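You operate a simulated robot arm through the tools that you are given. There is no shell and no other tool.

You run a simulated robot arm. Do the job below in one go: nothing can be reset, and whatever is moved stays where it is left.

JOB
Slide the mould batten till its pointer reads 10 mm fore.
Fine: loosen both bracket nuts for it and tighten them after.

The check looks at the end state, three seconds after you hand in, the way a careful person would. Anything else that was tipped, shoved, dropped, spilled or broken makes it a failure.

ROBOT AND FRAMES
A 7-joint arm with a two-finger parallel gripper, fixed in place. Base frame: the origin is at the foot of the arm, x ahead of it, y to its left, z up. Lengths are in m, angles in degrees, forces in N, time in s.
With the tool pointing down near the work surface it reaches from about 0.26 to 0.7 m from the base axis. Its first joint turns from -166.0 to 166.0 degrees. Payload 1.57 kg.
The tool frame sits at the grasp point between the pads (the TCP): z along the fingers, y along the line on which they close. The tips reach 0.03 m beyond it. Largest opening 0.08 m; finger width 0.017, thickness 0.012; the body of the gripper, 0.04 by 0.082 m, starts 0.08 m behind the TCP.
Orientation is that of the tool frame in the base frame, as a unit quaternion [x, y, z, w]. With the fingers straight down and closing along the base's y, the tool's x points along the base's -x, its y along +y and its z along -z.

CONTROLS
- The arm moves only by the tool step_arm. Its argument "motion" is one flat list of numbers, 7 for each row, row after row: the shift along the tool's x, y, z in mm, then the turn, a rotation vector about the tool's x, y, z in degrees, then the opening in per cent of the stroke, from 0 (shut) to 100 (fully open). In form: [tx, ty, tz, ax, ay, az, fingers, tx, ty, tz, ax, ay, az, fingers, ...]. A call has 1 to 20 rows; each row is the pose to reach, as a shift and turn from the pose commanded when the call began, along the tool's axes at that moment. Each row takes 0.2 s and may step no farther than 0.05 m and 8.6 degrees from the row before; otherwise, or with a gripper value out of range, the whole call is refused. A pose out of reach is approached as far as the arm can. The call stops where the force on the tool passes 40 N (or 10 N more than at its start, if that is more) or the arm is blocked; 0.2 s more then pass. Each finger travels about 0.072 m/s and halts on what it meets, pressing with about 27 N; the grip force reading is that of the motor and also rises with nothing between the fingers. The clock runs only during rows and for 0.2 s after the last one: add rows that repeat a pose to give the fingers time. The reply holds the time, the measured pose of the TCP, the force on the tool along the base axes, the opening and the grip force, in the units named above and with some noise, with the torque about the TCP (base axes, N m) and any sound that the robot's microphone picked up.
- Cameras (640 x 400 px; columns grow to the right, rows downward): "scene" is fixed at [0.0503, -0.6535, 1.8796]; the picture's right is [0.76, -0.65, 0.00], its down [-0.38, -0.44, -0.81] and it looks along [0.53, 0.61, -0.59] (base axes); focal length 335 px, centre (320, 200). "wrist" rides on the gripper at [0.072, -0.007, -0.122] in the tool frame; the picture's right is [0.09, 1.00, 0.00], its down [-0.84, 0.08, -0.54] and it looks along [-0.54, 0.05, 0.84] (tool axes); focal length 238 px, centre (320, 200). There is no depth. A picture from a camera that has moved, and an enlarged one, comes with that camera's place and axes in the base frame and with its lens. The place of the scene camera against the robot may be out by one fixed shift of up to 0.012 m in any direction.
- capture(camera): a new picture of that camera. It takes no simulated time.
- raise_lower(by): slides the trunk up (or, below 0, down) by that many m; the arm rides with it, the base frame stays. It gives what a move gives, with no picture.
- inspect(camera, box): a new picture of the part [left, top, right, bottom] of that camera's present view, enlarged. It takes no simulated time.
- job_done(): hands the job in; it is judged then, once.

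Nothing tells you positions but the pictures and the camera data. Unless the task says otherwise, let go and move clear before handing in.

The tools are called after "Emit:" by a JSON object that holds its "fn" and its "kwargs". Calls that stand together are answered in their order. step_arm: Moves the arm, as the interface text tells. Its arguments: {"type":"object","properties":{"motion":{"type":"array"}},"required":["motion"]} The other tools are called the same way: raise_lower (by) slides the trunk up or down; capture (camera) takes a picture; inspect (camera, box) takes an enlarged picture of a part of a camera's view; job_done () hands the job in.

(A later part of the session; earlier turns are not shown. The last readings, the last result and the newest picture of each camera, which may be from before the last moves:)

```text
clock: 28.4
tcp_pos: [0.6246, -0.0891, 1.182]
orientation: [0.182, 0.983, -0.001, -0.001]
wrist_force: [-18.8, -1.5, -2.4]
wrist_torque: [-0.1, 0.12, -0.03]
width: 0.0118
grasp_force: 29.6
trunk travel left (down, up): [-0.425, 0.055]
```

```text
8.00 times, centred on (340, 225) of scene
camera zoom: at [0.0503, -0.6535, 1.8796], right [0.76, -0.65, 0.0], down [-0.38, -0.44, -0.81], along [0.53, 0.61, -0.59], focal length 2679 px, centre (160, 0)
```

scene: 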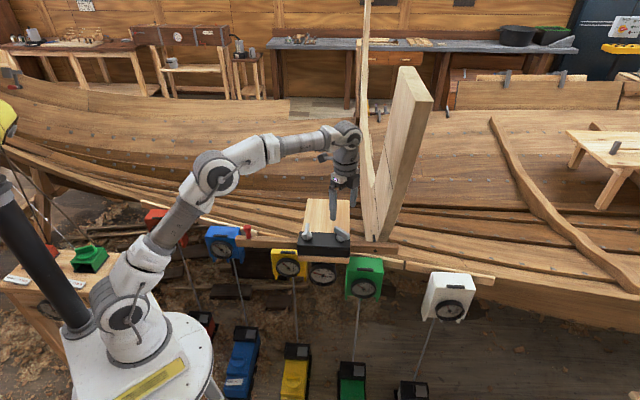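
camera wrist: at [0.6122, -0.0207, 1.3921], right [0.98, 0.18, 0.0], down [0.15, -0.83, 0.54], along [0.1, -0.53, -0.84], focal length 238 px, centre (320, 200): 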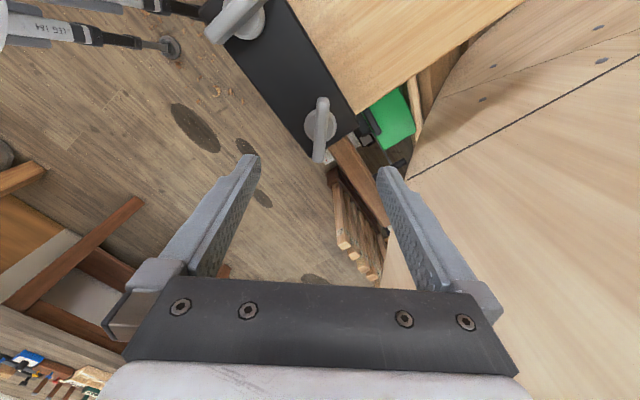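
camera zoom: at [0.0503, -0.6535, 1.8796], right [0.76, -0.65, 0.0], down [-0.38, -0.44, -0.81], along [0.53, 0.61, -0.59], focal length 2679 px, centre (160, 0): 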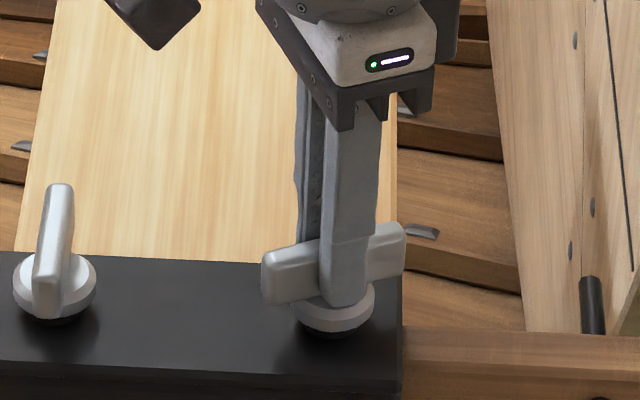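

The nut is turning and some side load has built up along x, so I'll shift about 3.5 mm to relieve it and continue another 64°.

Emit:
{"fn": "step_arm", "kwargs": {"motion": [3.4, -1.6, 0, 0, 0, 0, 0, 3.4, -1.6, 0, 0, 0, -8, 0, 3.4, -1.6, 0, 0, 0, -16, 0, 3.4, -1.6, 0, 0, 0, -24, 0, 3.4, -1.6, 0, 0, 0, -32, 0, 3.4, -1.6, 0, 0, 0, -40, 0, 3.4, -1.6, 0, 0, 0, -48, 0, 3.4, -1.6, 0, 0, 0, -56, 0, 3.4, -1.6, 0, 0, 0, -64, 0, 3.4, -1.6, 0, 0, 0, -64, 0]}}

Emit:
{"fn": "inspect", "kwargs": {"camera": "scene", "box": [300, 200, 380, 250]}}

Emit:
{"fn": "inspect", "kwargs": {"camera": "wrist", "box": [240, 110, 400, 260]}}

```text
clock: 30.6
tcp_pos: [0.6255, -0.0897, 1.1825]
orientation: [-0.367, 0.93, -0.002, 0.001]
wrist_force: [12.2, -12.3, 11.5]
wrist_torque: [-0.01, -0.09, -0.03]
width: 0.0115
grasp_force: 29.3
trunk travel left (down, up): [-0.425, 0.055]
```

```text
8.00 times, centred on (340, 225) of scene
camera zoom: at [0.0503, -0.6535, 1.8796], right [0.76, -0.65, 0.0], down [-0.38, -0.44, -0.81], along [0.53, 0.61, -0.59], focal length 2679 px, centre (160, 0)
```

zoom: 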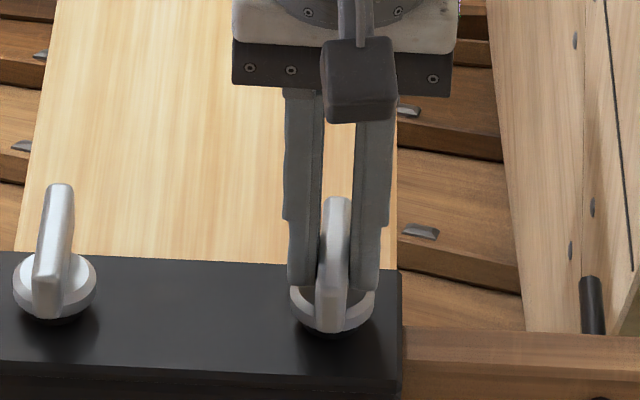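

```text
2.67 times, centred on (320, 185) of wrist
camera zoom: at [0.5757, -0.1445, 1.3019], right [-0.75, 0.66, 0.0], down [0.56, 0.63, 0.54], along [0.36, 0.4, -0.84], focal length 636 px, centre (320, 240)
```

zoom: 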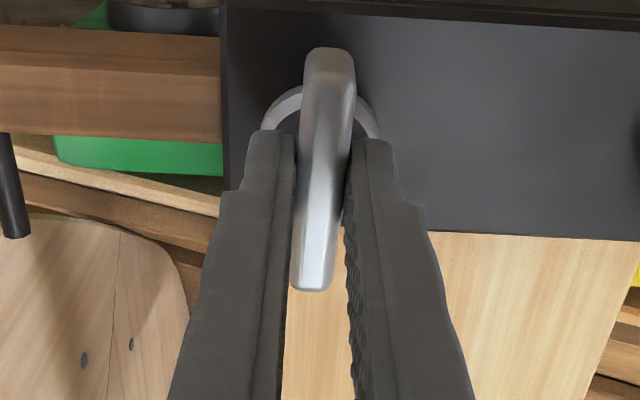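

Nut B is turned about 128° with no stop felt yet. I'll go another 7° to find the stop, then release and lift.

Emit:
{"fn": "step_arm", "kwargs": {"motion": [0, 0, 0, 0, 0, -4, 0, 0, 0, 0, 0, 0, -7, 0, 0, 0, 0, 0, 0, -7, 0]}}

```text
clock: 31.4
tcp_pos: [0.6246, -0.0908, 1.1806]
orientation: [-0.423, 0.906, 0.0, -0.001]
wrist_force: [10.9, -19.6, 11.6]
wrist_torque: [-0.37, -0.19, -0.63]
width: 0.0132
grasp_force: 30.0
trunk travel left (down, up): [-0.425, 0.055]
```

The torque rose to -0.63 Nm, so nut B is at its stop. I'll release and lift clear.

Emit:
{"fn": "step_arm", "kwargs": {"motion": [0, 0, 0, 0, 0, 2, 40, 0, 0, 0, 0, 0, 2, 80, 0, 0, 0, 0, 0, 2, 100, 0, 0, -25, 0, 0, 2, 100, 0, 0, -55, 0, 0, 2, 100, 0, 0, -90, 0, 0, 2, 100, 0, 0, -90, 0, 0, 2, 100]}}

Emit:
{"fn": "capture", "kwargs": {"camera": "scene"}}

Emit:
{"fn": "inspect", "kwargs": {"camera": "scene", "box": [280, 200, 380, 290]}}

Emit:
{"fn": "inspect", "kwargs": {"camera": "scene", "box": [215, 205, 295, 255]}}

```text
clock: 33.0
tcp_pos: [0.6251, -0.0873, 1.2702]
orientation: [-0.407, 0.914, 0.0, 0.0]
wrist_force: [0.3, 0.9, 0.9]
wrist_torque: [0.01, 0.02, 0.01]
width: 0.0798
grasp_force: 0.1
trunk travel left (down, up): [-0.425, 0.055]
```

```text
taken
```

scene: 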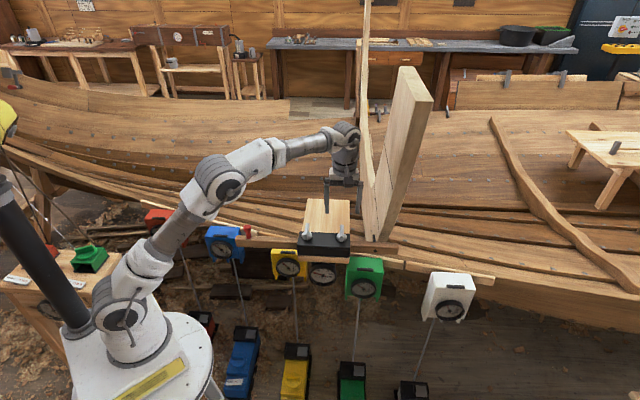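

```text
4.44 times, centred on (330, 245) of scene
camera zoom: at [0.0503, -0.6535, 1.8796], right [0.76, -0.65, 0.0], down [-0.38, -0.44, -0.81], along [0.53, 0.61, -0.59], focal length 1488 px, centre (276, 0)
```

zoom: 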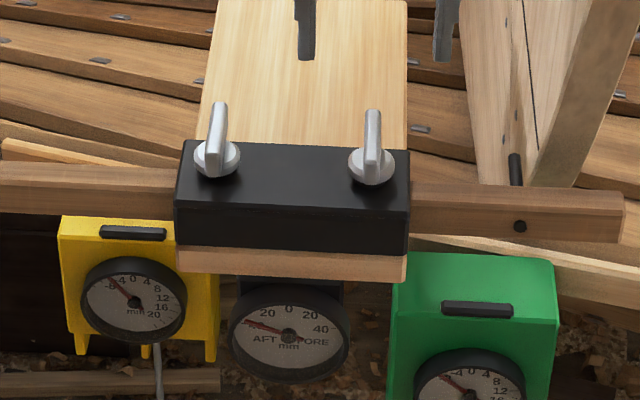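

```text
8.00 times, centred on (255, 230) of scene
camera zoom: at [0.0503, -0.6535, 1.8796], right [0.76, -0.65, 0.0], down [-0.38, -0.44, -0.81], along [0.53, 0.61, -0.59], focal length 2679 px, centre (840, -40)
```

zoom: 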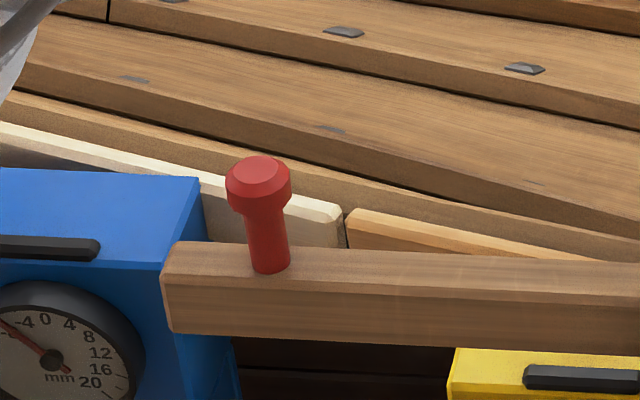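

Both nuts are loose and nothing else has changed. The red peg should be near (0.412, 0.142), so I'll travel along the batten at height to hover above it, with the finger closing axis lined up with the batten (about -44.6°).

Emit:
{"fn": "step_arm", "kwargs": {"motion": [-3.5, 39, 0, 0, 0, 0.3, 100, -7, 78, 0, 0, 0, 0.6, 100, -10.5, 117, 0, 0, 0, 1, 100, -14, 156, 0, 0, 0, 1.3, 100, -17.5, 195, 0, 0, 0, 1.6, 100, -21, 234, 0, 0, 0, 2, 100, -24.5, 273, 0, 0, 0, 2.3, 100, -28, 312, 0, 0, 0, 2.6, 100, -28, 312, 0, 0, 0, 2.6, 100]}}

Emit:
{"fn": "capture", "kwargs": {"camera": "wrist"}}

Emit:
{"fn": "capture", "kwargs": {"camera": "scene"}}

```text
clock: 35.0
tcp_pos: [0.4111, 0.1422, 1.2693]
orientation: [-0.386, 0.922, 0.0, 0.0]
wrist_force: [-0.4, 0.1, 0.3]
wrist_torque: [-0.02, 0.01, 0.0]
width: 0.08
grasp_force: 0.0
trunk travel left (down, up): [-0.425, 0.055]
```

```text
taken
camera wrist: at [0.3642, 0.0856, 1.3903], right [-0.77, 0.63, 0.0], down [0.53, 0.65, 0.54], along [0.34, 0.42, -0.84], focal length 238 px, centre (320, 200)
```

wrist: 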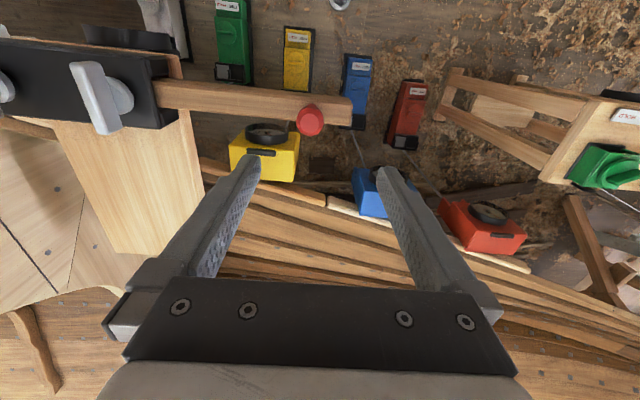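

```text
taken
```

scene: 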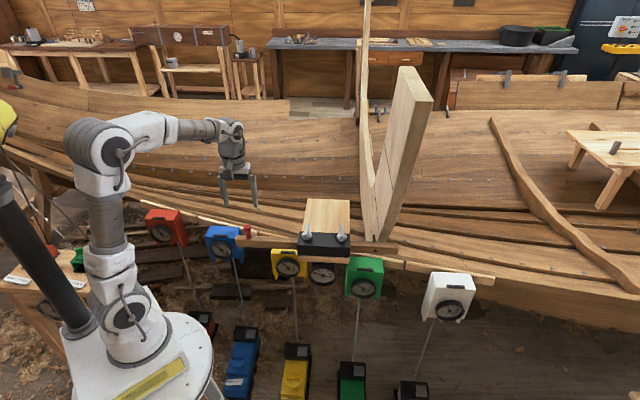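

The peg head shows near (0.4075, 0.126) with its top at z≈1.165. I'll come down to tips at about 1.178 over it and check the alignment before straddling it.

Emit:
{"fn": "step_arm", "kwargs": {"motion": [4, -3, 15, 0, 0, 0, 100, 8, -6, 30, 0, 0, 0, 100, 13, -9.7, 45, 0, 0, 0, 100, 13, -9.7, 60, 0, 0, 0, 100, 13, -9.7, 60, 0, 0, 0, 100]}}

Emit:
{"fn": "capture", "kwargs": {"camera": "wrist"}}

Emit:
{"fn": "inspect", "kwargs": {"camera": "scene", "box": [205, 195, 285, 245]}}

```text
clock: 36.2
tcp_pos: [0.4063, 0.1254, 1.2093]
orientation: [-0.385, 0.923, 0.001, 0.0]
wrist_force: [0.7, -0.8, -1.3]
wrist_torque: [0.01, 0.03, 0.02]
width: 0.0798
grasp_force: 0.0
trunk travel left (down, up): [-0.425, 0.055]
```

```text
taken
camera wrist: at [0.3602, 0.0693, 1.3301], right [-0.77, 0.63, 0.0], down [0.53, 0.65, 0.54], along [0.34, 0.42, -0.84], focal length 238 px, centre (320, 200)
```

wrist: 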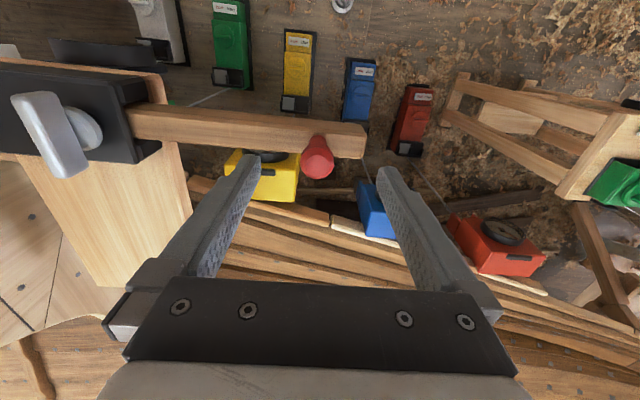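

```text
8.00 times, centred on (245, 220) of scene
camera zoom: at [0.0503, -0.6535, 1.8796], right [0.76, -0.65, 0.0], down [-0.38, -0.44, -0.81], along [0.53, 0.61, -0.59], focal length 2679 px, centre (920, 40)
```

zoom: 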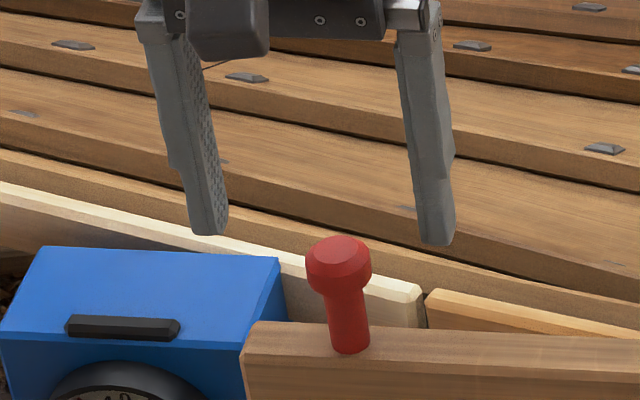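

The peg is nearly centred between the fingers. A quick zoom will fix the residual offset.

Emit:
{"fn": "inspect", "kwargs": {"camera": "wrist", "box": [260, 115, 380, 190]}}

```text
5.33 times, centred on (320, 152) of wrist
camera zoom: at [0.3602, 0.0693, 1.3301], right [-0.77, 0.63, 0.0], down [0.53, 0.65, 0.54], along [0.34, 0.42, -0.84], focal length 1271 px, centre (320, 453)
```

zoom: 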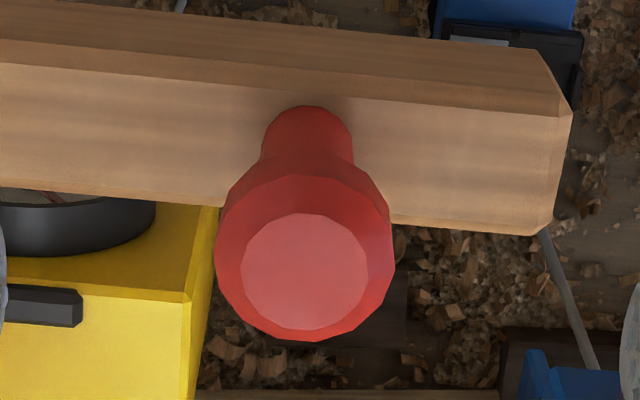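

The residual offset is about -2.6 mm along tool y and -2 mm along tool x. I'll correct it, descend to TCP z≈1.156 and close gently on the peg head.

Emit:
{"fn": "step_arm", "kwargs": {"motion": [-2, -2.6, 13, 0, 0, 0, 100, -2, -2.6, 26, 0, 0, 0, 100, -2, -2.6, 40, 0, 0, 0, 100, -2, -2.6, 53, 0, 0, 0, 100, -2, -2.6, 53, 0, 0, 0, 70, -2, -2.6, 53, 0, 0, 0, 40, -2, -2.6, 53, 0, 0, 0, 20, -2, -2.6, 53, 0, 0, 0, 10, -2, -2.6, 53, 0, 0, 0, 10]}}

Emit:
{"fn": "inspect", "kwargs": {"camera": "scene", "box": [205, 195, 285, 245]}}

Emit:
{"fn": "inspect", "kwargs": {"camera": "scene", "box": [300, 255, 348, 285]}}

Emit:
{"fn": "capture", "kwargs": {"camera": "wrist"}}

```text
clock: 38.2
tcp_pos: [0.4128, 0.1266, 1.157]
orientation: [-0.386, 0.922, 0.0, -0.001]
wrist_force: [-1.3, 2.5, -2.4]
wrist_torque: [0.17, -0.27, 0.04]
width: 0.0256
grasp_force: 36.9
trunk travel left (down, up): [-0.425, 0.055]
```

```text
8.00 times, centred on (245, 220) of scene
camera zoom: at [0.0503, -0.6535, 1.8796], right [0.76, -0.65, 0.0], down [-0.38, -0.44, -0.81], along [0.53, 0.61, -0.59], focal length 2679 px, centre (920, 40)
```

zoom: 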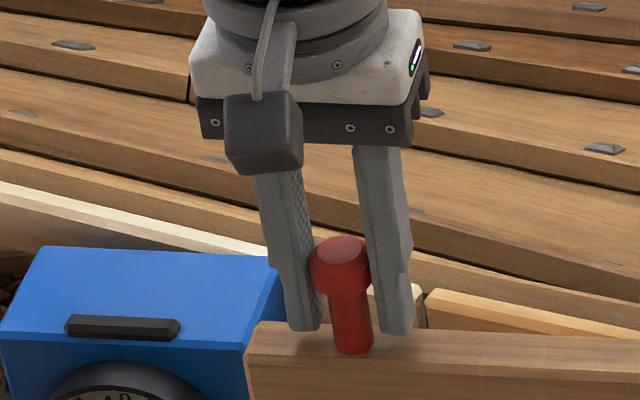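

```text
13.33 times, centred on (324, 270) of scene
camera zoom: at [0.0503, -0.6535, 1.8796], right [0.76, -0.65, 0.0], down [-0.38, -0.44, -0.81], along [0.53, 0.61, -0.59], focal length 4465 px, centre (267, -733)
```

zoom: 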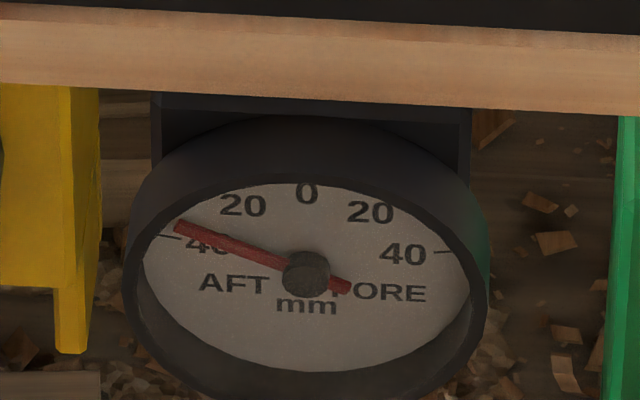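

```text
taken
camera wrist: at [0.3659, 0.0701, 1.2768], right [-0.77, 0.63, 0.0], down [0.53, 0.65, 0.54], along [0.34, 0.42, -0.84], focal length 238 px, centre (320, 200)
```

wrist: 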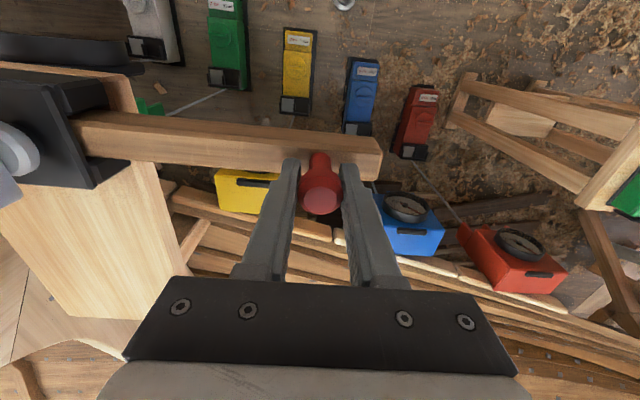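

The grip nudged the batten slightly to the right and the pointer moved towards fore, so sliding it right (+x, -y) is fore and it moves easily. I'll drag it 30 mm along the batten axis and re-read the dial.

Emit:
{"fn": "step_arm", "kwargs": {"motion": [0, -3, 0, 0, 0, 0, 10, 0, -6, 0, 0, 0, 0, 10, 0, -10, 0, 0, 0, 0, 10, 0, -14, 0, 0, 0, 0, 10, 0, -18, 0, 0, 0, 0, 10, 0, -22, 0, 0, 0, 0, 10, 0, -26, 0, 0, 0, 0, 10, 0, -30, 0, 0, 0, 0, 10, 0, -30, 0, 0, 0, 0, 10]}}

Emit:
{"fn": "capture", "kwargs": {"camera": "scene"}}

Emit:
{"fn": "inspect", "kwargs": {"camera": "scene", "box": [300, 255, 348, 285]}}

```text
clock: 40.2
tcp_pos: [0.434, 0.1045, 1.1565]
orientation: [-0.386, 0.923, 0.0, -0.001]
wrist_force: [1.6, 6.4, -14.8]
wrist_torque: [0.48, -0.75, -0.04]
width: 0.0258
grasp_force: 37.3
trunk travel left (down, up): [-0.425, 0.055]
```

```text
taken
```

scene: 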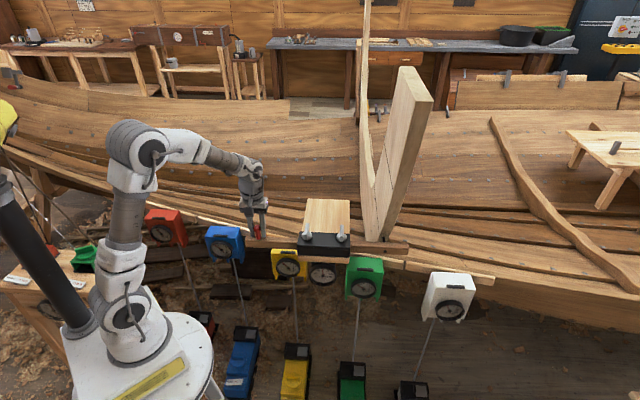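

```text
13.33 times, centred on (324, 270) of scene
camera zoom: at [0.0503, -0.6535, 1.8796], right [0.76, -0.65, 0.0], down [-0.38, -0.44, -0.81], along [0.53, 0.61, -0.59], focal length 4465 px, centre (267, -733)
```

zoom: 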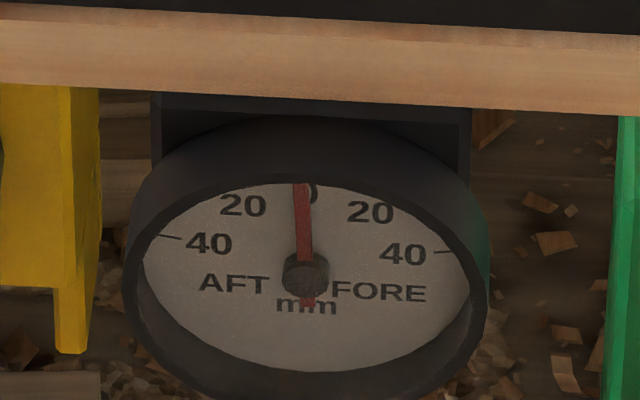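

The pointer now reads about 2–3 mm aft after 30.6 mm of travel, so the dial is 1:1. I'll relieve the small vertical load and move another 10 mm, then re-read.

Emit:
{"fn": "step_arm", "kwargs": {"motion": [-0.4, -2, 0.7, 0, 0, 0, 10, -0.8, -4, 1.4, 0, 0, 0, 10, -1, -6, 1.8, 0, 0, 0, 10, -1, -8, 1.8, 0, 0, 0, 10, -1, -10, 1.8, 0, 0, 0, 10, -1, -10, 1.8, 0, 0, 0, 10, -1, -10, 1.8, 0, 0, 0, 10]}}

Emit:
{"fn": "inspect", "kwargs": {"camera": "scene", "box": [300, 255, 348, 285]}}

Emit:
{"fn": "inspect", "kwargs": {"camera": "scene", "box": [220, 200, 420, 325]}}

```text
clock: 41.8
tcp_pos: [0.4415, 0.0968, 1.1557]
orientation: [-0.386, 0.923, 0.0, -0.001]
wrist_force: [0.1, 2.9, -11.2]
wrist_torque: [-0.42, 0.17, 0.05]
width: 0.0258
grasp_force: 36.7
trunk travel left (down, up): [-0.425, 0.055]
```

```text
13.33 times, centred on (324, 270) of scene
camera zoom: at [0.0503, -0.6535, 1.8796], right [0.76, -0.65, 0.0], down [-0.38, -0.44, -0.81], along [0.53, 0.61, -0.59], focal length 4465 px, centre (267, -733)
```

zoom: 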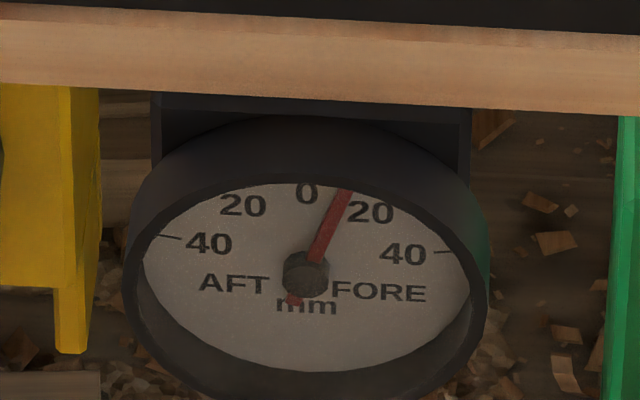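

```text
3.20 times, centred on (320, 262) of scene
camera zoom: at [0.0503, -0.6535, 1.8796], right [0.76, -0.65, 0.0], down [-0.38, -0.44, -0.81], along [0.53, 0.61, -0.59], focal length 1072 px, centre (320, 0)
```

zoom: 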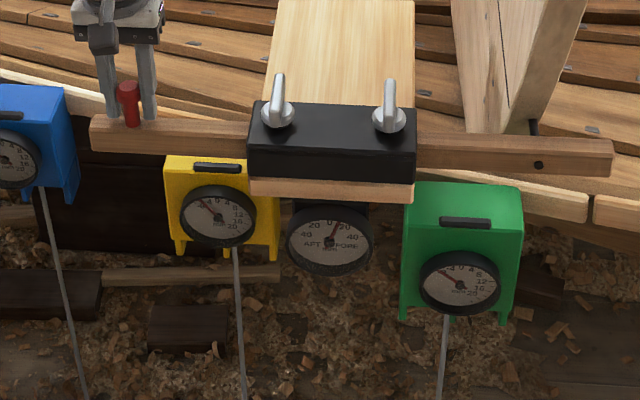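

The dial works out at about 2° per mm (±40 at ±80°), which matches my travel, so the pointer reads about +8.9 mm fore. I'll zoom tighter for a more exact reading before the last millimetre.

Emit:
{"fn": "inspect", "kwargs": {"camera": "scene", "box": [308, 264, 340, 284]}}

```text
16.00 times, centred on (324, 274) of scene
camera zoom: at [0.0503, -0.6535, 1.8796], right [0.76, -0.65, 0.0], down [-0.38, -0.44, -0.81], along [0.53, 0.61, -0.59], focal length 5358 px, centre (256, -984)
```

zoom: 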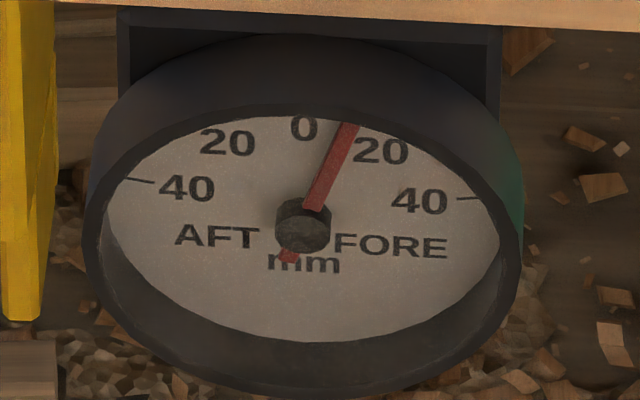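

The tight zoom gives about 8.5 mm fore. I'll push 1.4 mm further and re-read.

Emit:
{"fn": "step_arm", "kwargs": {"motion": [0, -0.7, 0.5, 0, 0, 0, 10, 0, -1.4, 1, 0, 0, 0, 10, 0, -1.4, 1, 0, 0, 0, 10, 0, -1.4, 1, 0, 0, 0, 10]}}

Emit:
{"fn": "inspect", "kwargs": {"camera": "scene", "box": [308, 264, 340, 284]}}

Emit:
{"fn": "capture", "kwargs": {"camera": "wrist"}}

```text
clock: 42.8
tcp_pos: [0.442, 0.0961, 1.1559]
orientation: [-0.386, 0.923, 0.0, 0.001]
wrist_force: [-0.6, 1.1, 5.7]
wrist_torque: [-0.65, 0.91, 0.02]
width: 0.026
grasp_force: 36.9
trunk travel left (down, up): [-0.425, 0.055]
```

```text
16.00 times, centred on (324, 274) of scene
camera zoom: at [0.0503, -0.6535, 1.8796], right [0.76, -0.65, 0.0], down [-0.38, -0.44, -0.81], along [0.53, 0.61, -0.59], focal length 5358 px, centre (256, -984)
```

zoom: 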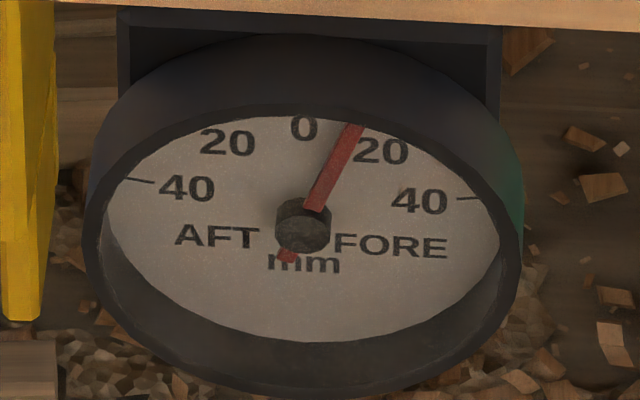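

```text
taken
camera wrist: at [0.3953, 0.0404, 1.2768], right [-0.77, 0.63, 0.0], down [0.53, 0.65, 0.54], along [0.34, 0.42, -0.84], focal length 238 px, centre (320, 200)
```

wrist: 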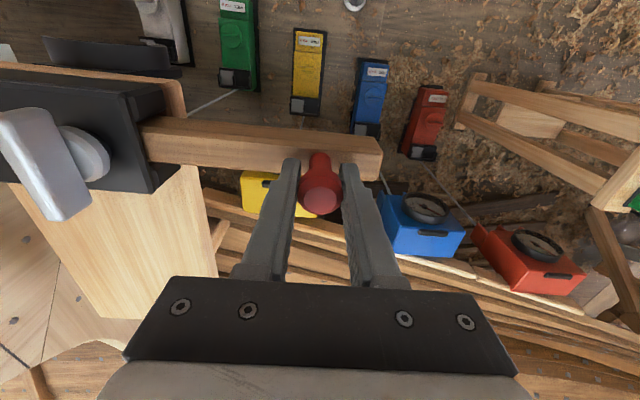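

I now read about 9.2 mm. I'll zoom harder on the pointer itself for a sub-millimetre reading.

Emit:
{"fn": "inspect", "kwargs": {"camera": "scene", "box": [316, 269, 336, 281.5]}}

```text
16.00 times, centred on (326, 275) of scene
camera zoom: at [0.0503, -0.6535, 1.8796], right [0.76, -0.65, 0.0], down [-0.38, -0.44, -0.81], along [0.53, 0.61, -0.59], focal length 5358 px, centre (224, -1004)
```

zoom: 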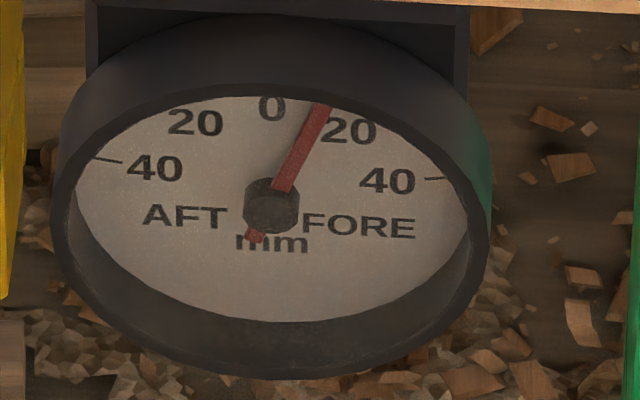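

The maximum zoom confirms about 9.3 mm. I'll add another 0.9 mm and look again.

Emit:
{"fn": "step_arm", "kwargs": {"motion": [0, -0.5, -0.5, 0, 0, 0, 10, 0, -0.9, -0.7, 0, 0, 0, 10, 0, -0.9, -0.7, 0, 0, 0, 10, 0, -0.9, -0.7, 0, 0, 0, 10]}}

Emit:
{"fn": "inspect", "kwargs": {"camera": "scene", "box": [308, 264, 340, 284]}}

```text
clock: 43.8
tcp_pos: [0.442, 0.0965, 1.1565]
orientation: [-0.386, 0.922, 0.0, 0.001]
wrist_force: [-3.6, 1.4, 8.6]
wrist_torque: [0.3, -0.07, -0.01]
width: 0.0254
grasp_force: 36.6
trunk travel left (down, up): [-0.425, 0.055]
```

```text
16.00 times, centred on (324, 274) of scene
camera zoom: at [0.0503, -0.6535, 1.8796], right [0.76, -0.65, 0.0], down [-0.38, -0.44, -0.81], along [0.53, 0.61, -0.59], focal length 5358 px, centre (256, -984)
```

zoom: 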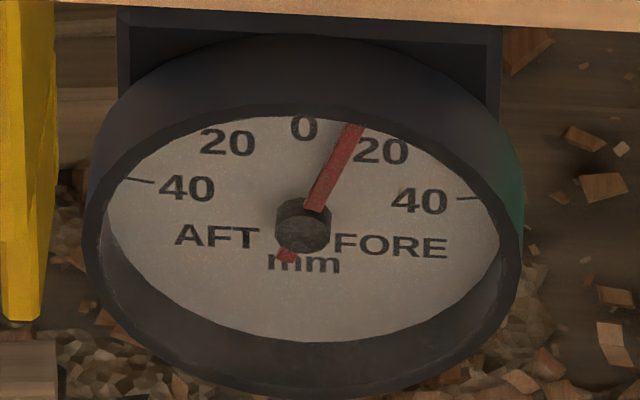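

The batten didn't follow that last step because friction and grip compliance absorbed it, so it still reads about 9.3–9.5. I'll add another 0.8 mm.

Emit:
{"fn": "step_arm", "kwargs": {"motion": [0, -0.4, 0, 0, 0, 0, 10, 0, -0.8, 0, 0, 0, 0, 10, 0, -0.8, 0, 0, 0, 0, 10]}}

Emit:
{"fn": "inspect", "kwargs": {"camera": "scene", "box": [308, 264, 340, 284]}}

```text
clock: 44.6
tcp_pos: [0.4423, 0.0954, 1.1555]
orientation: [-0.386, 0.922, 0.0, 0.0]
wrist_force: [-2.9, 1.7, 6.8]
wrist_torque: [0.38, -0.2, -0.02]
width: 0.0256
grasp_force: 36.8
trunk travel left (down, up): [-0.425, 0.055]
```

```text
16.00 times, centred on (324, 274) of scene
camera zoom: at [0.0503, -0.6535, 1.8796], right [0.76, -0.65, 0.0], down [-0.38, -0.44, -0.81], along [0.53, 0.61, -0.59], focal length 5358 px, centre (256, -984)
```

zoom: 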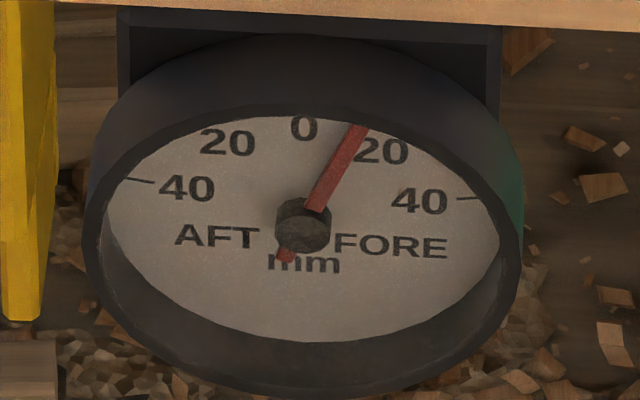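

That reads about 10.2 mm fore (10.1–10.4). I'll release the peg gently, lift clear and check that the reading holds.

Emit:
{"fn": "step_arm", "kwargs": {"motion": [0, 0, 0, 0, 0, 0, 34, 0, 0, 0, 0, 0, 0, 50, 0, 0, 0, 0, 0, 0, 80, 0, 0, 0, 0, 0, 0, 80, 0, 0, -20, 0, 0, 0, 80, 0, 0, -45, 0, 0, 0, 80, 0, 0, -75, 0, 0, 0, 80, 0, 0, -100, 0, 0, 0, 80]}}

Emit:
{"fn": "inspect", "kwargs": {"camera": "scene", "box": [308, 264, 340, 284]}}

Emit:
{"fn": "capture", "kwargs": {"camera": "scene"}}

```text
clock: 46.4
tcp_pos: [0.4441, 0.0943, 1.2554]
orientation: [-0.385, 0.923, 0.0, -0.001]
wrist_force: [-0.3, -0.3, 0.6]
wrist_torque: [0.0, 0.03, 0.02]
width: 0.0641
grasp_force: 0.0
trunk travel left (down, up): [-0.425, 0.055]
```

```text
16.00 times, centred on (324, 274) of scene
camera zoom: at [0.0503, -0.6535, 1.8796], right [0.76, -0.65, 0.0], down [-0.38, -0.44, -0.81], along [0.53, 0.61, -0.59], focal length 5358 px, centre (256, -984)
```

zoom: 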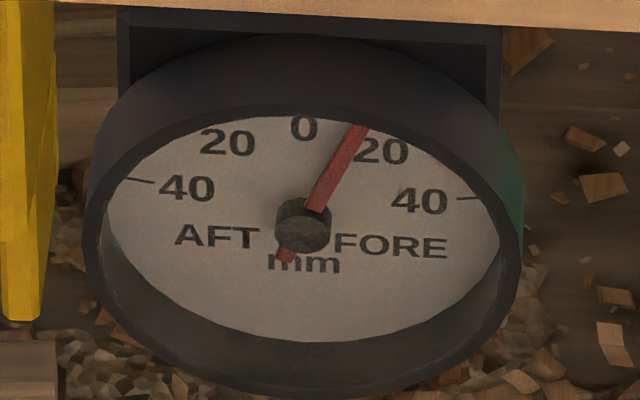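

```text
taken
```

scene: 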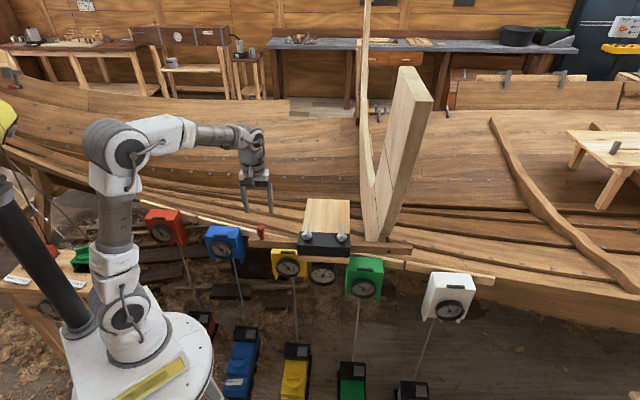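

The reading held after release. Before tightening I'd like a more frontal look at the dial, so I'll move the wrist camera in front of the bracket, staying high and clear.

Emit:
{"fn": "step_arm", "kwargs": {"motion": [28, -25, 0, 0, 0, 0, 80, 57, -51, 0, 0, 0, 0, 80, 85, -76, 0, 0, 0, 0, 80, 113, -102, 5, 0, 0, 0, 80, 141, -127, 15, 0, 0, 0, 80, 170, -153, 25, 0, 0, 0, 80, 198, -178, 40, 0, 0, 0, 80, 226, -203, 55, 0, 0, 0, 80]}}

Emit:
{"fn": "capture", "kwargs": {"camera": "wrist"}}

Emit:
{"fn": "capture", "kwargs": {"camera": "scene"}}

```text
clock: 48.2
tcp_pos: [0.4307, -0.2098, 1.2027]
orientation: [-0.386, 0.922, 0.0, 0.0]
wrist_force: [0.9, 0.1, -0.6]
wrist_torque: [0.02, 0.0, -0.01]
width: 0.0639
grasp_force: 0.0
trunk travel left (down, up): [-0.425, 0.055]
```

```text
taken
camera wrist: at [0.3833, -0.2663, 1.3231], right [-0.77, 0.63, 0.0], down [0.53, 0.65, 0.54], along [0.34, 0.42, -0.84], focal length 238 px, centre (320, 200)
```

wrist: 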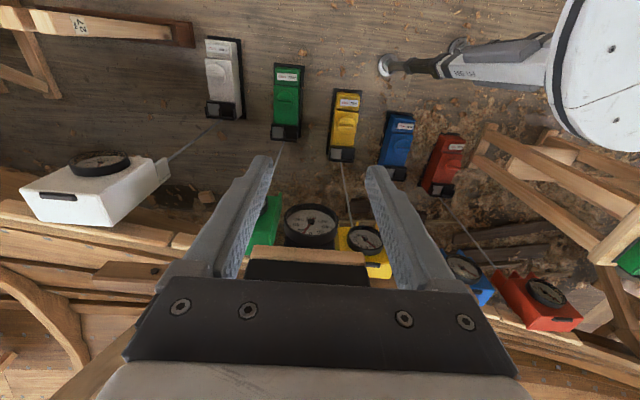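

```text
taken
```

scene: 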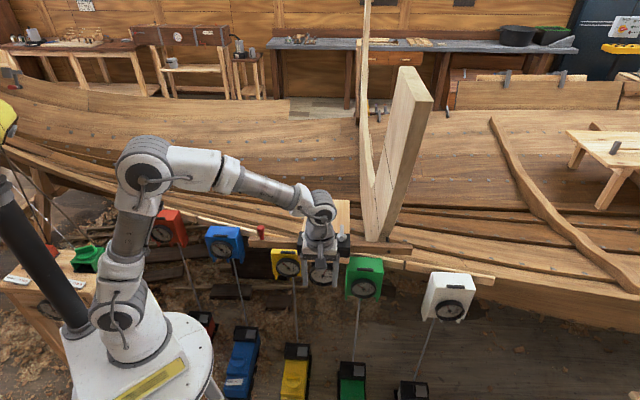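

The dial is visible between the fingers. I'll tilt the tool 30° and come lower for a nearly frontal look.

Emit:
{"fn": "step_arm", "kwargs": {"motion": [-5, -1.5, 24, 0, -6, 0, 80, -10, -3, 48, 0, -12, 0, 80, -14, -4.5, 72, 0, -18, 0, 80, -19, -6, 96, 0, -24, 0, 80, -23, -7, 120, 0, -30, 0, 80, -23, -7, 120, 0, -30, 0, 80]}}

Emit:
{"fn": "capture", "kwargs": {"camera": "wrist"}}

```text
clock: 49.6
tcp_pos: [0.451, -0.1977, 1.0814]
orientation: [-0.373, 0.891, 0.101, 0.239]
wrist_force: [-1.0, 0.8, -0.3]
wrist_torque: [0.01, -0.01, -0.01]
width: 0.064
grasp_force: 0.0
trunk travel left (down, up): [-0.425, 0.055]
```

```text
taken
camera wrist: at [0.3676, -0.29, 1.1504], right [-0.76, 0.64, -0.05], down [0.26, 0.38, 0.89], along [0.59, 0.67, -0.46], focal length 238 px, centre (320, 200)
```

wrist: 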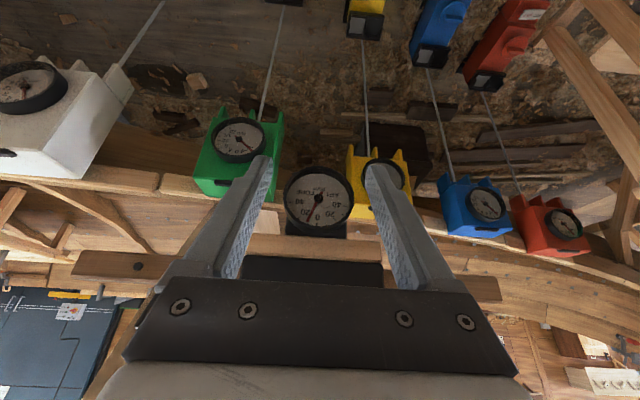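

Now there is a nearly frontal (inverted) view of the dial. I'll zoom in on it.

Emit:
{"fn": "inspect", "kwargs": {"camera": "wrist", "box": [270, 160, 366, 236]}}

Emit:
{"fn": "inspect", "kwargs": {"camera": "wrist", "box": [286, 178, 350, 218]}}

```text
5.26 times, centred on (318, 198) of wrist
camera zoom: at [0.3676, -0.29, 1.1504], right [-0.76, 0.64, -0.05], down [0.26, 0.38, 0.89], along [0.59, 0.67, -0.46], focal length 1254 px, centre (330, 210)
```

zoom: 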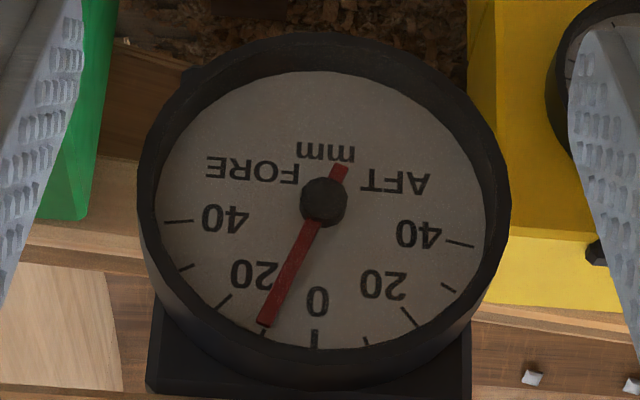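

```text
10.00 times, centred on (318, 198) of wrist
camera zoom: at [0.3676, -0.29, 1.1504], right [-0.76, 0.64, -0.05], down [0.26, 0.38, 0.89], along [0.59, 0.67, -0.46], focal length 2384 px, centre (340, 220)
```

zoom: 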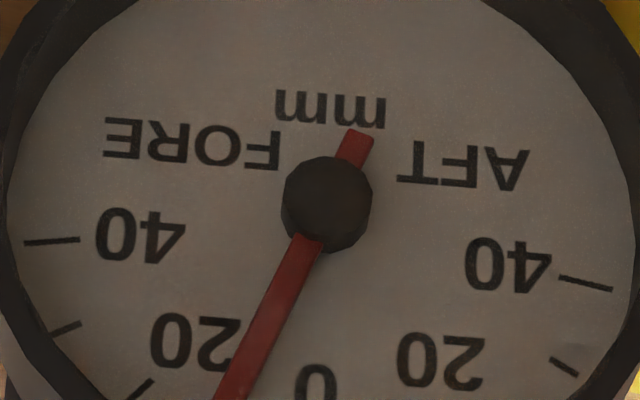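

The tick marks are clear here (one every 10 mm) and the pointer tip lies right by the +10 fore tick. I'll zoom in on the tip.

Emit:
{"fn": "inspect", "kwargs": {"camera": "wrist", "box": [296, 206, 344, 230]}}

Emit:
{"fn": "inspect", "kwargs": {"camera": "wrist", "box": [290, 194, 346, 229]}}

```text
13.33 times, centred on (320, 218) of wrist
camera zoom: at [0.3676, -0.29, 1.1504], right [-0.76, 0.64, -0.05], down [0.26, 0.38, 0.89], along [0.59, 0.67, -0.46], focal length 3178 px, centre (320, -40)
```

zoom: 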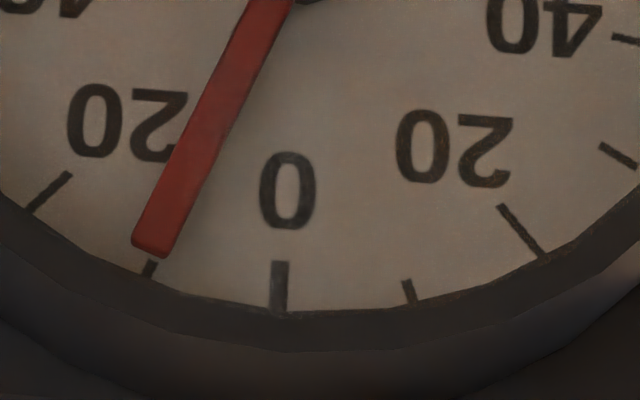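

```text
11.43 times, centred on (318, 212) of wrist
camera zoom: at [0.3676, -0.29, 1.1504], right [-0.76, 0.64, -0.05], down [0.26, 0.38, 0.89], along [0.59, 0.67, -0.46], focal length 2724 px, centre (343, 69)
```

zoom: 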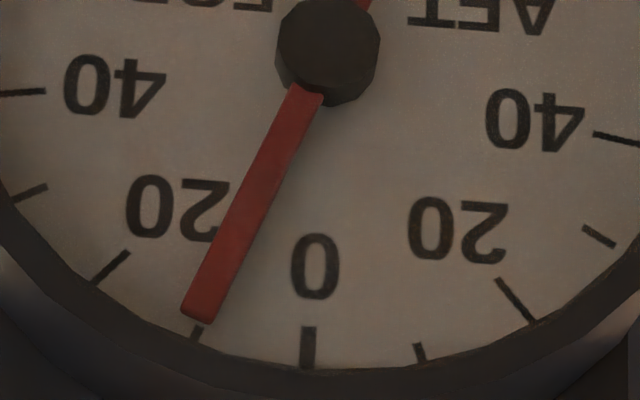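

The frontal view puts the pointer on the +10 fore tick (about 10.0–10.5 by pointer direction), which is good. Next I'll tilt back, rise, and return to nut A to tighten it clockwise.

Emit:
{"fn": "step_arm", "kwargs": {"motion": [-12.5, 1, -29.3, 0, 5, 0, 100, -25, 2, -58.7, 0, 10, 0, 100, -37.6, 3, -88, 0, 15, 0, 100, -50, 4, -117.3, 0, 20, 0, 100, -62.7, 5, -146.7, 0, 25, 0, 100, -75.2, 6, -176, 0, 30, 0, 100, -75.2, 6, -176, 0, 30, 0, 100]}}

```text
clock: 51.2
tcp_pos: [0.4307, -0.2115, 1.2678]
orientation: [-0.386, 0.922, 0.0, -0.001]
wrist_force: [0.3, 0.3, -0.5]
wrist_torque: [-0.04, -0.01, -0.04]
width: 0.08
grasp_force: 0.1
trunk travel left (down, up): [-0.425, 0.055]
```

Back upright at a safe height. I'll move over nut A and look at its wing.

Emit:
{"fn": "step_arm", "kwargs": {"motion": [-37.5, 9.9, 0, 0, 0, -1, 100, -75, 19.7, 0, 0, 0, -2, 100, -112, 29.6, 0, 0, 0, -2, 100, -150, 39.5, 0, 0, 0, -3, 100, -187, 49.3, 0, 0, 0, -3, 100, -224.7, 59.2, 0, 0, 0, -3, 100, -224.7, 59.2, 0, 0, 0, -3, 100]}}

Emit:
{"fn": "capture", "kwargs": {"camera": "wrist"}}

Emit:
{"fn": "inspect", "kwargs": {"camera": "wrist", "box": [240, 70, 400, 170]}}

```text
clock: 52.8
tcp_pos: [0.5449, -0.0075, 1.271]
orientation: [-0.41, 0.912, 0.0, 0.001]
wrist_force: [0.7, -0.2, 0.3]
wrist_torque: [0.0, 0.01, -0.02]
width: 0.0797
grasp_force: 0.0
trunk travel left (down, up): [-0.425, 0.055]
```

```text
taken
camera wrist: at [0.5021, -0.0663, 1.3918], right [-0.81, 0.59, 0.0], down [0.5, 0.68, 0.54], along [0.32, 0.44, -0.84], focal length 238 px, centre (320, 200)
```

wrist: 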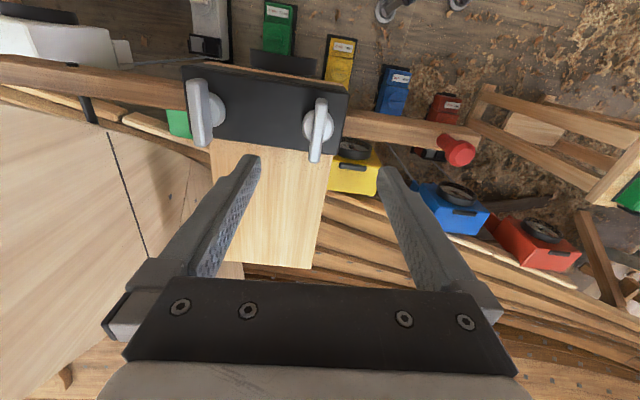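

```text
4.00 times, centred on (320, 120) of wrist
camera zoom: at [0.5021, -0.0663, 1.3918], right [-0.81, 0.59, 0.0], down [0.5, 0.68, 0.54], along [0.32, 0.44, -0.84], focal length 953 px, centre (320, 520)
```

zoom: 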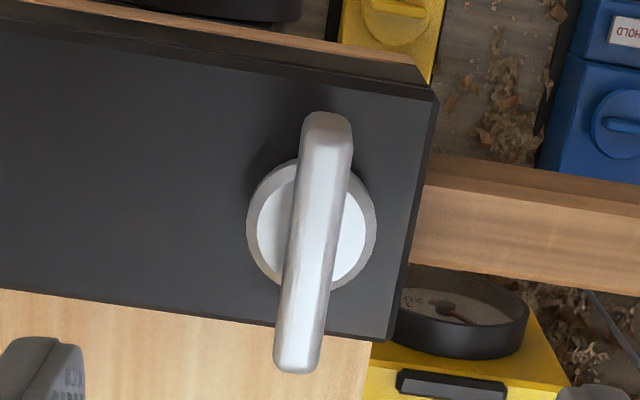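

The view puts nut A's axis at about (0.5458, -0.0108) with the wing 2° off the tool. I'll align, descend and grip.

Emit:
{"fn": "step_arm", "kwargs": {"motion": [1.5, -2.8, 22, 0, 0, 1, 100, 1.5, -2.8, 45, 0, 0, 2, 100, 1.5, -2.8, 68, 0, 0, 2.3, 100, 1.5, -2.8, 89.3, 0, 0, 2.3, 100, 1.5, -2.8, 89.3, 0, 0, 2.3, 60, 1.5, -2.8, 89.3, 0, 0, 2.3, 20, 1.5, -2.8, 89.3, 0, 0, 2.3, 0, 1.5, -2.8, 89.3, 0, 0, 2.3, 0, 1.5, -2.8, 89.3, 0, 0, 2.3, 0]}}

Emit:
{"fn": "inspect", "kwargs": {"camera": "wrist", "box": [240, 110, 400, 260]}}

Emit:
{"fn": "inspect", "kwargs": {"camera": "scene", "box": [280, 200, 360, 250]}}

```text
clock: 54.8
tcp_pos: [0.5457, -0.0113, 1.1824]
orientation: [-0.392, 0.92, -0.001, 0.0]
wrist_force: [4.6, -2.9, -1.3]
wrist_torque: [0.06, -0.18, -0.45]
width: 0.0121
grasp_force: 29.0
trunk travel left (down, up): [-0.425, 0.055]
```

```text
2.67 times, centred on (320, 185) of wrist
camera zoom: at [0.4992, -0.0685, 1.3023], right [-0.78, 0.62, 0.0], down [0.52, 0.66, 0.54], along [0.34, 0.42, -0.84], focal length 636 px, centre (320, 240)
```

zoom: 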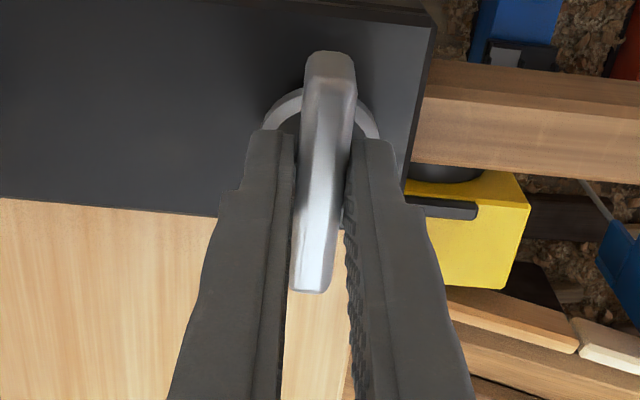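

```text
8.00 times, centred on (320, 225) of scene
camera zoom: at [0.0503, -0.6535, 1.8796], right [0.76, -0.65, 0.0], down [-0.38, -0.44, -0.81], along [0.53, 0.61, -0.59], focal length 2679 px, centre (320, 0)
```

zoom: 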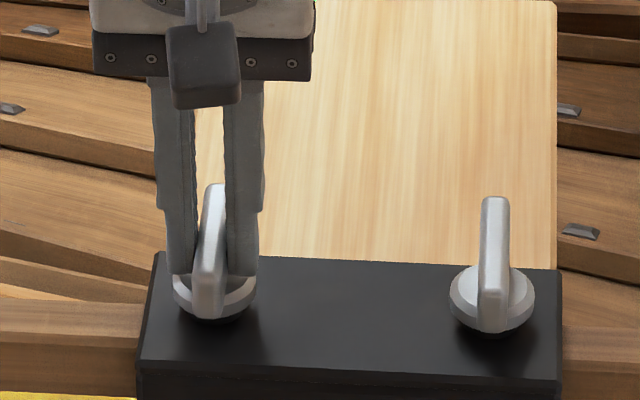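

The grip is good with a low side load. I'll turn clockwise 64°.

Emit:
{"fn": "step_arm", "kwargs": {"motion": [0, 0, 0, 0, 0, 8, 0, 0, 0, 0, 0, 0, 16, 0, 0, 0, 0, 0, 0, 24, 0, 0, 0, 0, 0, 0, 32, 0, 0, 0, 0, 0, 0, 40, 0, 0, 0, 0, 0, 0, 48, 0, 0, 0, 0, 0, 0, 56, 0, 0, 0, 0, 0, 0, 64, 0, 0, 0, 0, 0, 0, 64, 0]}}

Emit:
{"fn": "inspect", "kwargs": {"camera": "scene", "box": [280, 200, 360, 250]}}

Emit:
{"fn": "inspect", "kwargs": {"camera": "scene", "box": [308, 264, 340, 284]}}

```text
clock: 56.8
tcp_pos: [0.5449, -0.0103, 1.1812]
orientation: [0.156, 0.988, 0.0, -0.002]
wrist_force: [-16.7, -1.9, -5.4]
wrist_torque: [0.2, 0.82, -0.01]
width: 0.0118
grasp_force: 29.3
trunk travel left (down, up): [-0.425, 0.055]
```

```text
8.00 times, centred on (320, 225) of scene
camera zoom: at [0.0503, -0.6535, 1.8796], right [0.76, -0.65, 0.0], down [-0.38, -0.44, -0.81], along [0.53, 0.61, -0.59], focal length 2679 px, centre (320, 0)
```

zoom: 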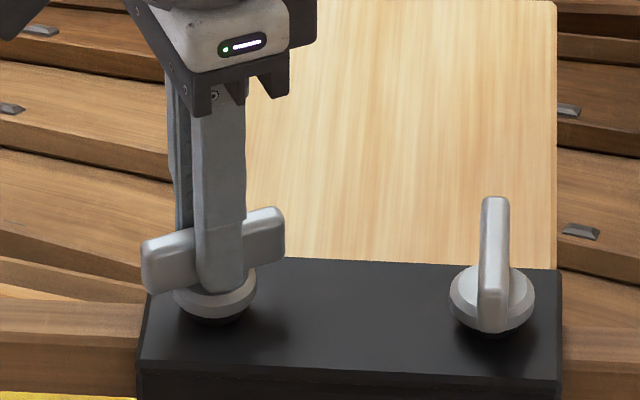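

```text
16.00 times, centred on (324, 274) of scene
camera zoom: at [0.0503, -0.6535, 1.8796], right [0.76, -0.65, 0.0], down [-0.38, -0.44, -0.81], along [0.53, 0.61, -0.59], focal length 5358 px, centre (256, -984)
```

zoom: 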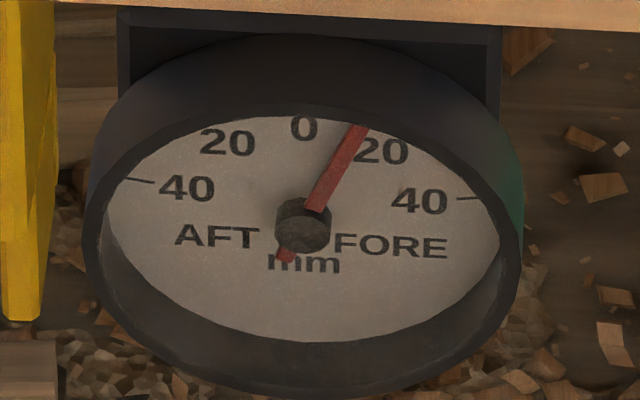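

The pointer is holding at 10 fore. I'll relieve the side load and continue clockwise, 56° more, watching the torque as it tightens.

Emit:
{"fn": "step_arm", "kwargs": {"motion": [3, -1.3, 0, 0, 0, 0, 0, 3, -1.3, 0, 0, 0, 8, 0, 3, -1.3, 0, 0, 0, 16, 0, 3, -1.3, 0, 0, 0, 24, 0, 3, -1.3, 0, 0, 0, 32, 0, 3, -1.3, 0, 0, 0, 40, 0, 3, -1.3, 0, 0, 0, 48, 0, 3, -1.3, 0, 0, 0, 56, 0, 3, -1.3, 0, 0, 0, 56, 0]}}

Emit:
{"fn": "inspect", "kwargs": {"camera": "scene", "box": [280, 200, 360, 250]}}

```text
clock: 58.8
tcp_pos: [0.5459, -0.0084, 1.1826]
orientation: [0.601, 0.799, 0.0, 0.002]
wrist_force: [21.5, 11.4, 11.0]
wrist_torque: [-0.26, -0.13, 0.02]
width: 0.012
grasp_force: 29.6
trunk travel left (down, up): [-0.425, 0.055]
```

```text
8.00 times, centred on (320, 225) of scene
camera zoom: at [0.0503, -0.6535, 1.8796], right [0.76, -0.65, 0.0], down [-0.38, -0.44, -0.81], along [0.53, 0.61, -0.59], focal length 2679 px, centre (320, 0)
```

zoom: 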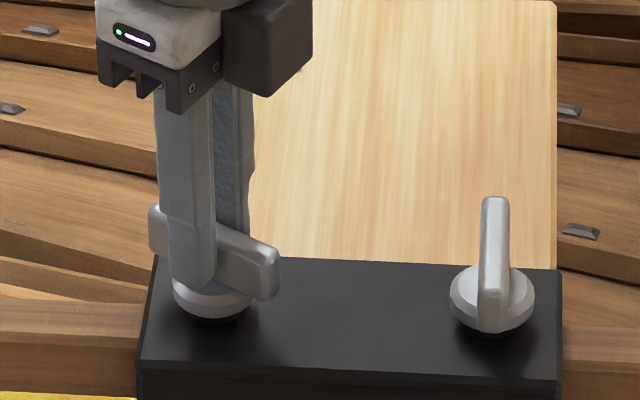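

About 10° remain to the original position and a side load has appeared again along +x. I'll recentre and turn in small steps until the torque rises.

Emit:
{"fn": "step_arm", "kwargs": {"motion": [0.5, 2, 0, 0, 0, 0, 0, 1, 4, 0, 0, 0, 0, 0, 1, 4, 0, 0, 0, 4, 0, 1, 4, 0, 0, 0, 8, 0, 1, 4, 0, 0, 0, 11, 0, 1, 4, 0, 0, 0, 11, 0]}}

Emit:
{"fn": "inspect", "kwargs": {"camera": "wrist", "box": [240, 110, 400, 260]}}

```text
clock: 60.2
tcp_pos: [0.5467, -0.0092, 1.181]
orientation: [0.675, 0.738, 0.0, 0.001]
wrist_force: [7.1, 3.8, 16.3]
wrist_torque: [-0.15, -0.01, 0.0]
width: 0.0118
grasp_force: 28.9
trunk travel left (down, up): [-0.425, 0.055]
```

```text
2.67 times, centred on (320, 185) of wrist
camera zoom: at [0.5326, 0.0623, 1.3024], right [0.98, 0.18, 0.0], down [0.15, -0.83, 0.54], along [0.1, -0.53, -0.84], focal length 636 px, centre (320, 240)
```

zoom: 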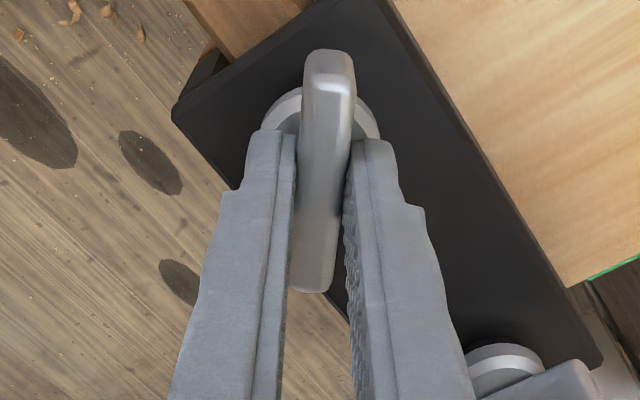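

Nut A is back at about its original angle with no torque yet. I'll keep turning clockwise in small steps until it resists.

Emit:
{"fn": "step_arm", "kwargs": {"motion": [0, 1, 0, 0, 0, 3, 0, 0, 1, 0, 0, 0, 6, 0, 0, 1, 0, 0, 0, 6, 0]}}

```text
clock: 61.0
tcp_pos: [0.546, -0.0084, 1.1825]
orientation: [0.714, 0.701, -0.001, 0.0]
wrist_force: [-0.8, -2.2, 8.8]
wrist_torque: [-0.21, -0.37, 0.57]
width: 0.0135
grasp_force: 30.2
trunk travel left (down, up): [-0.425, 0.055]
```

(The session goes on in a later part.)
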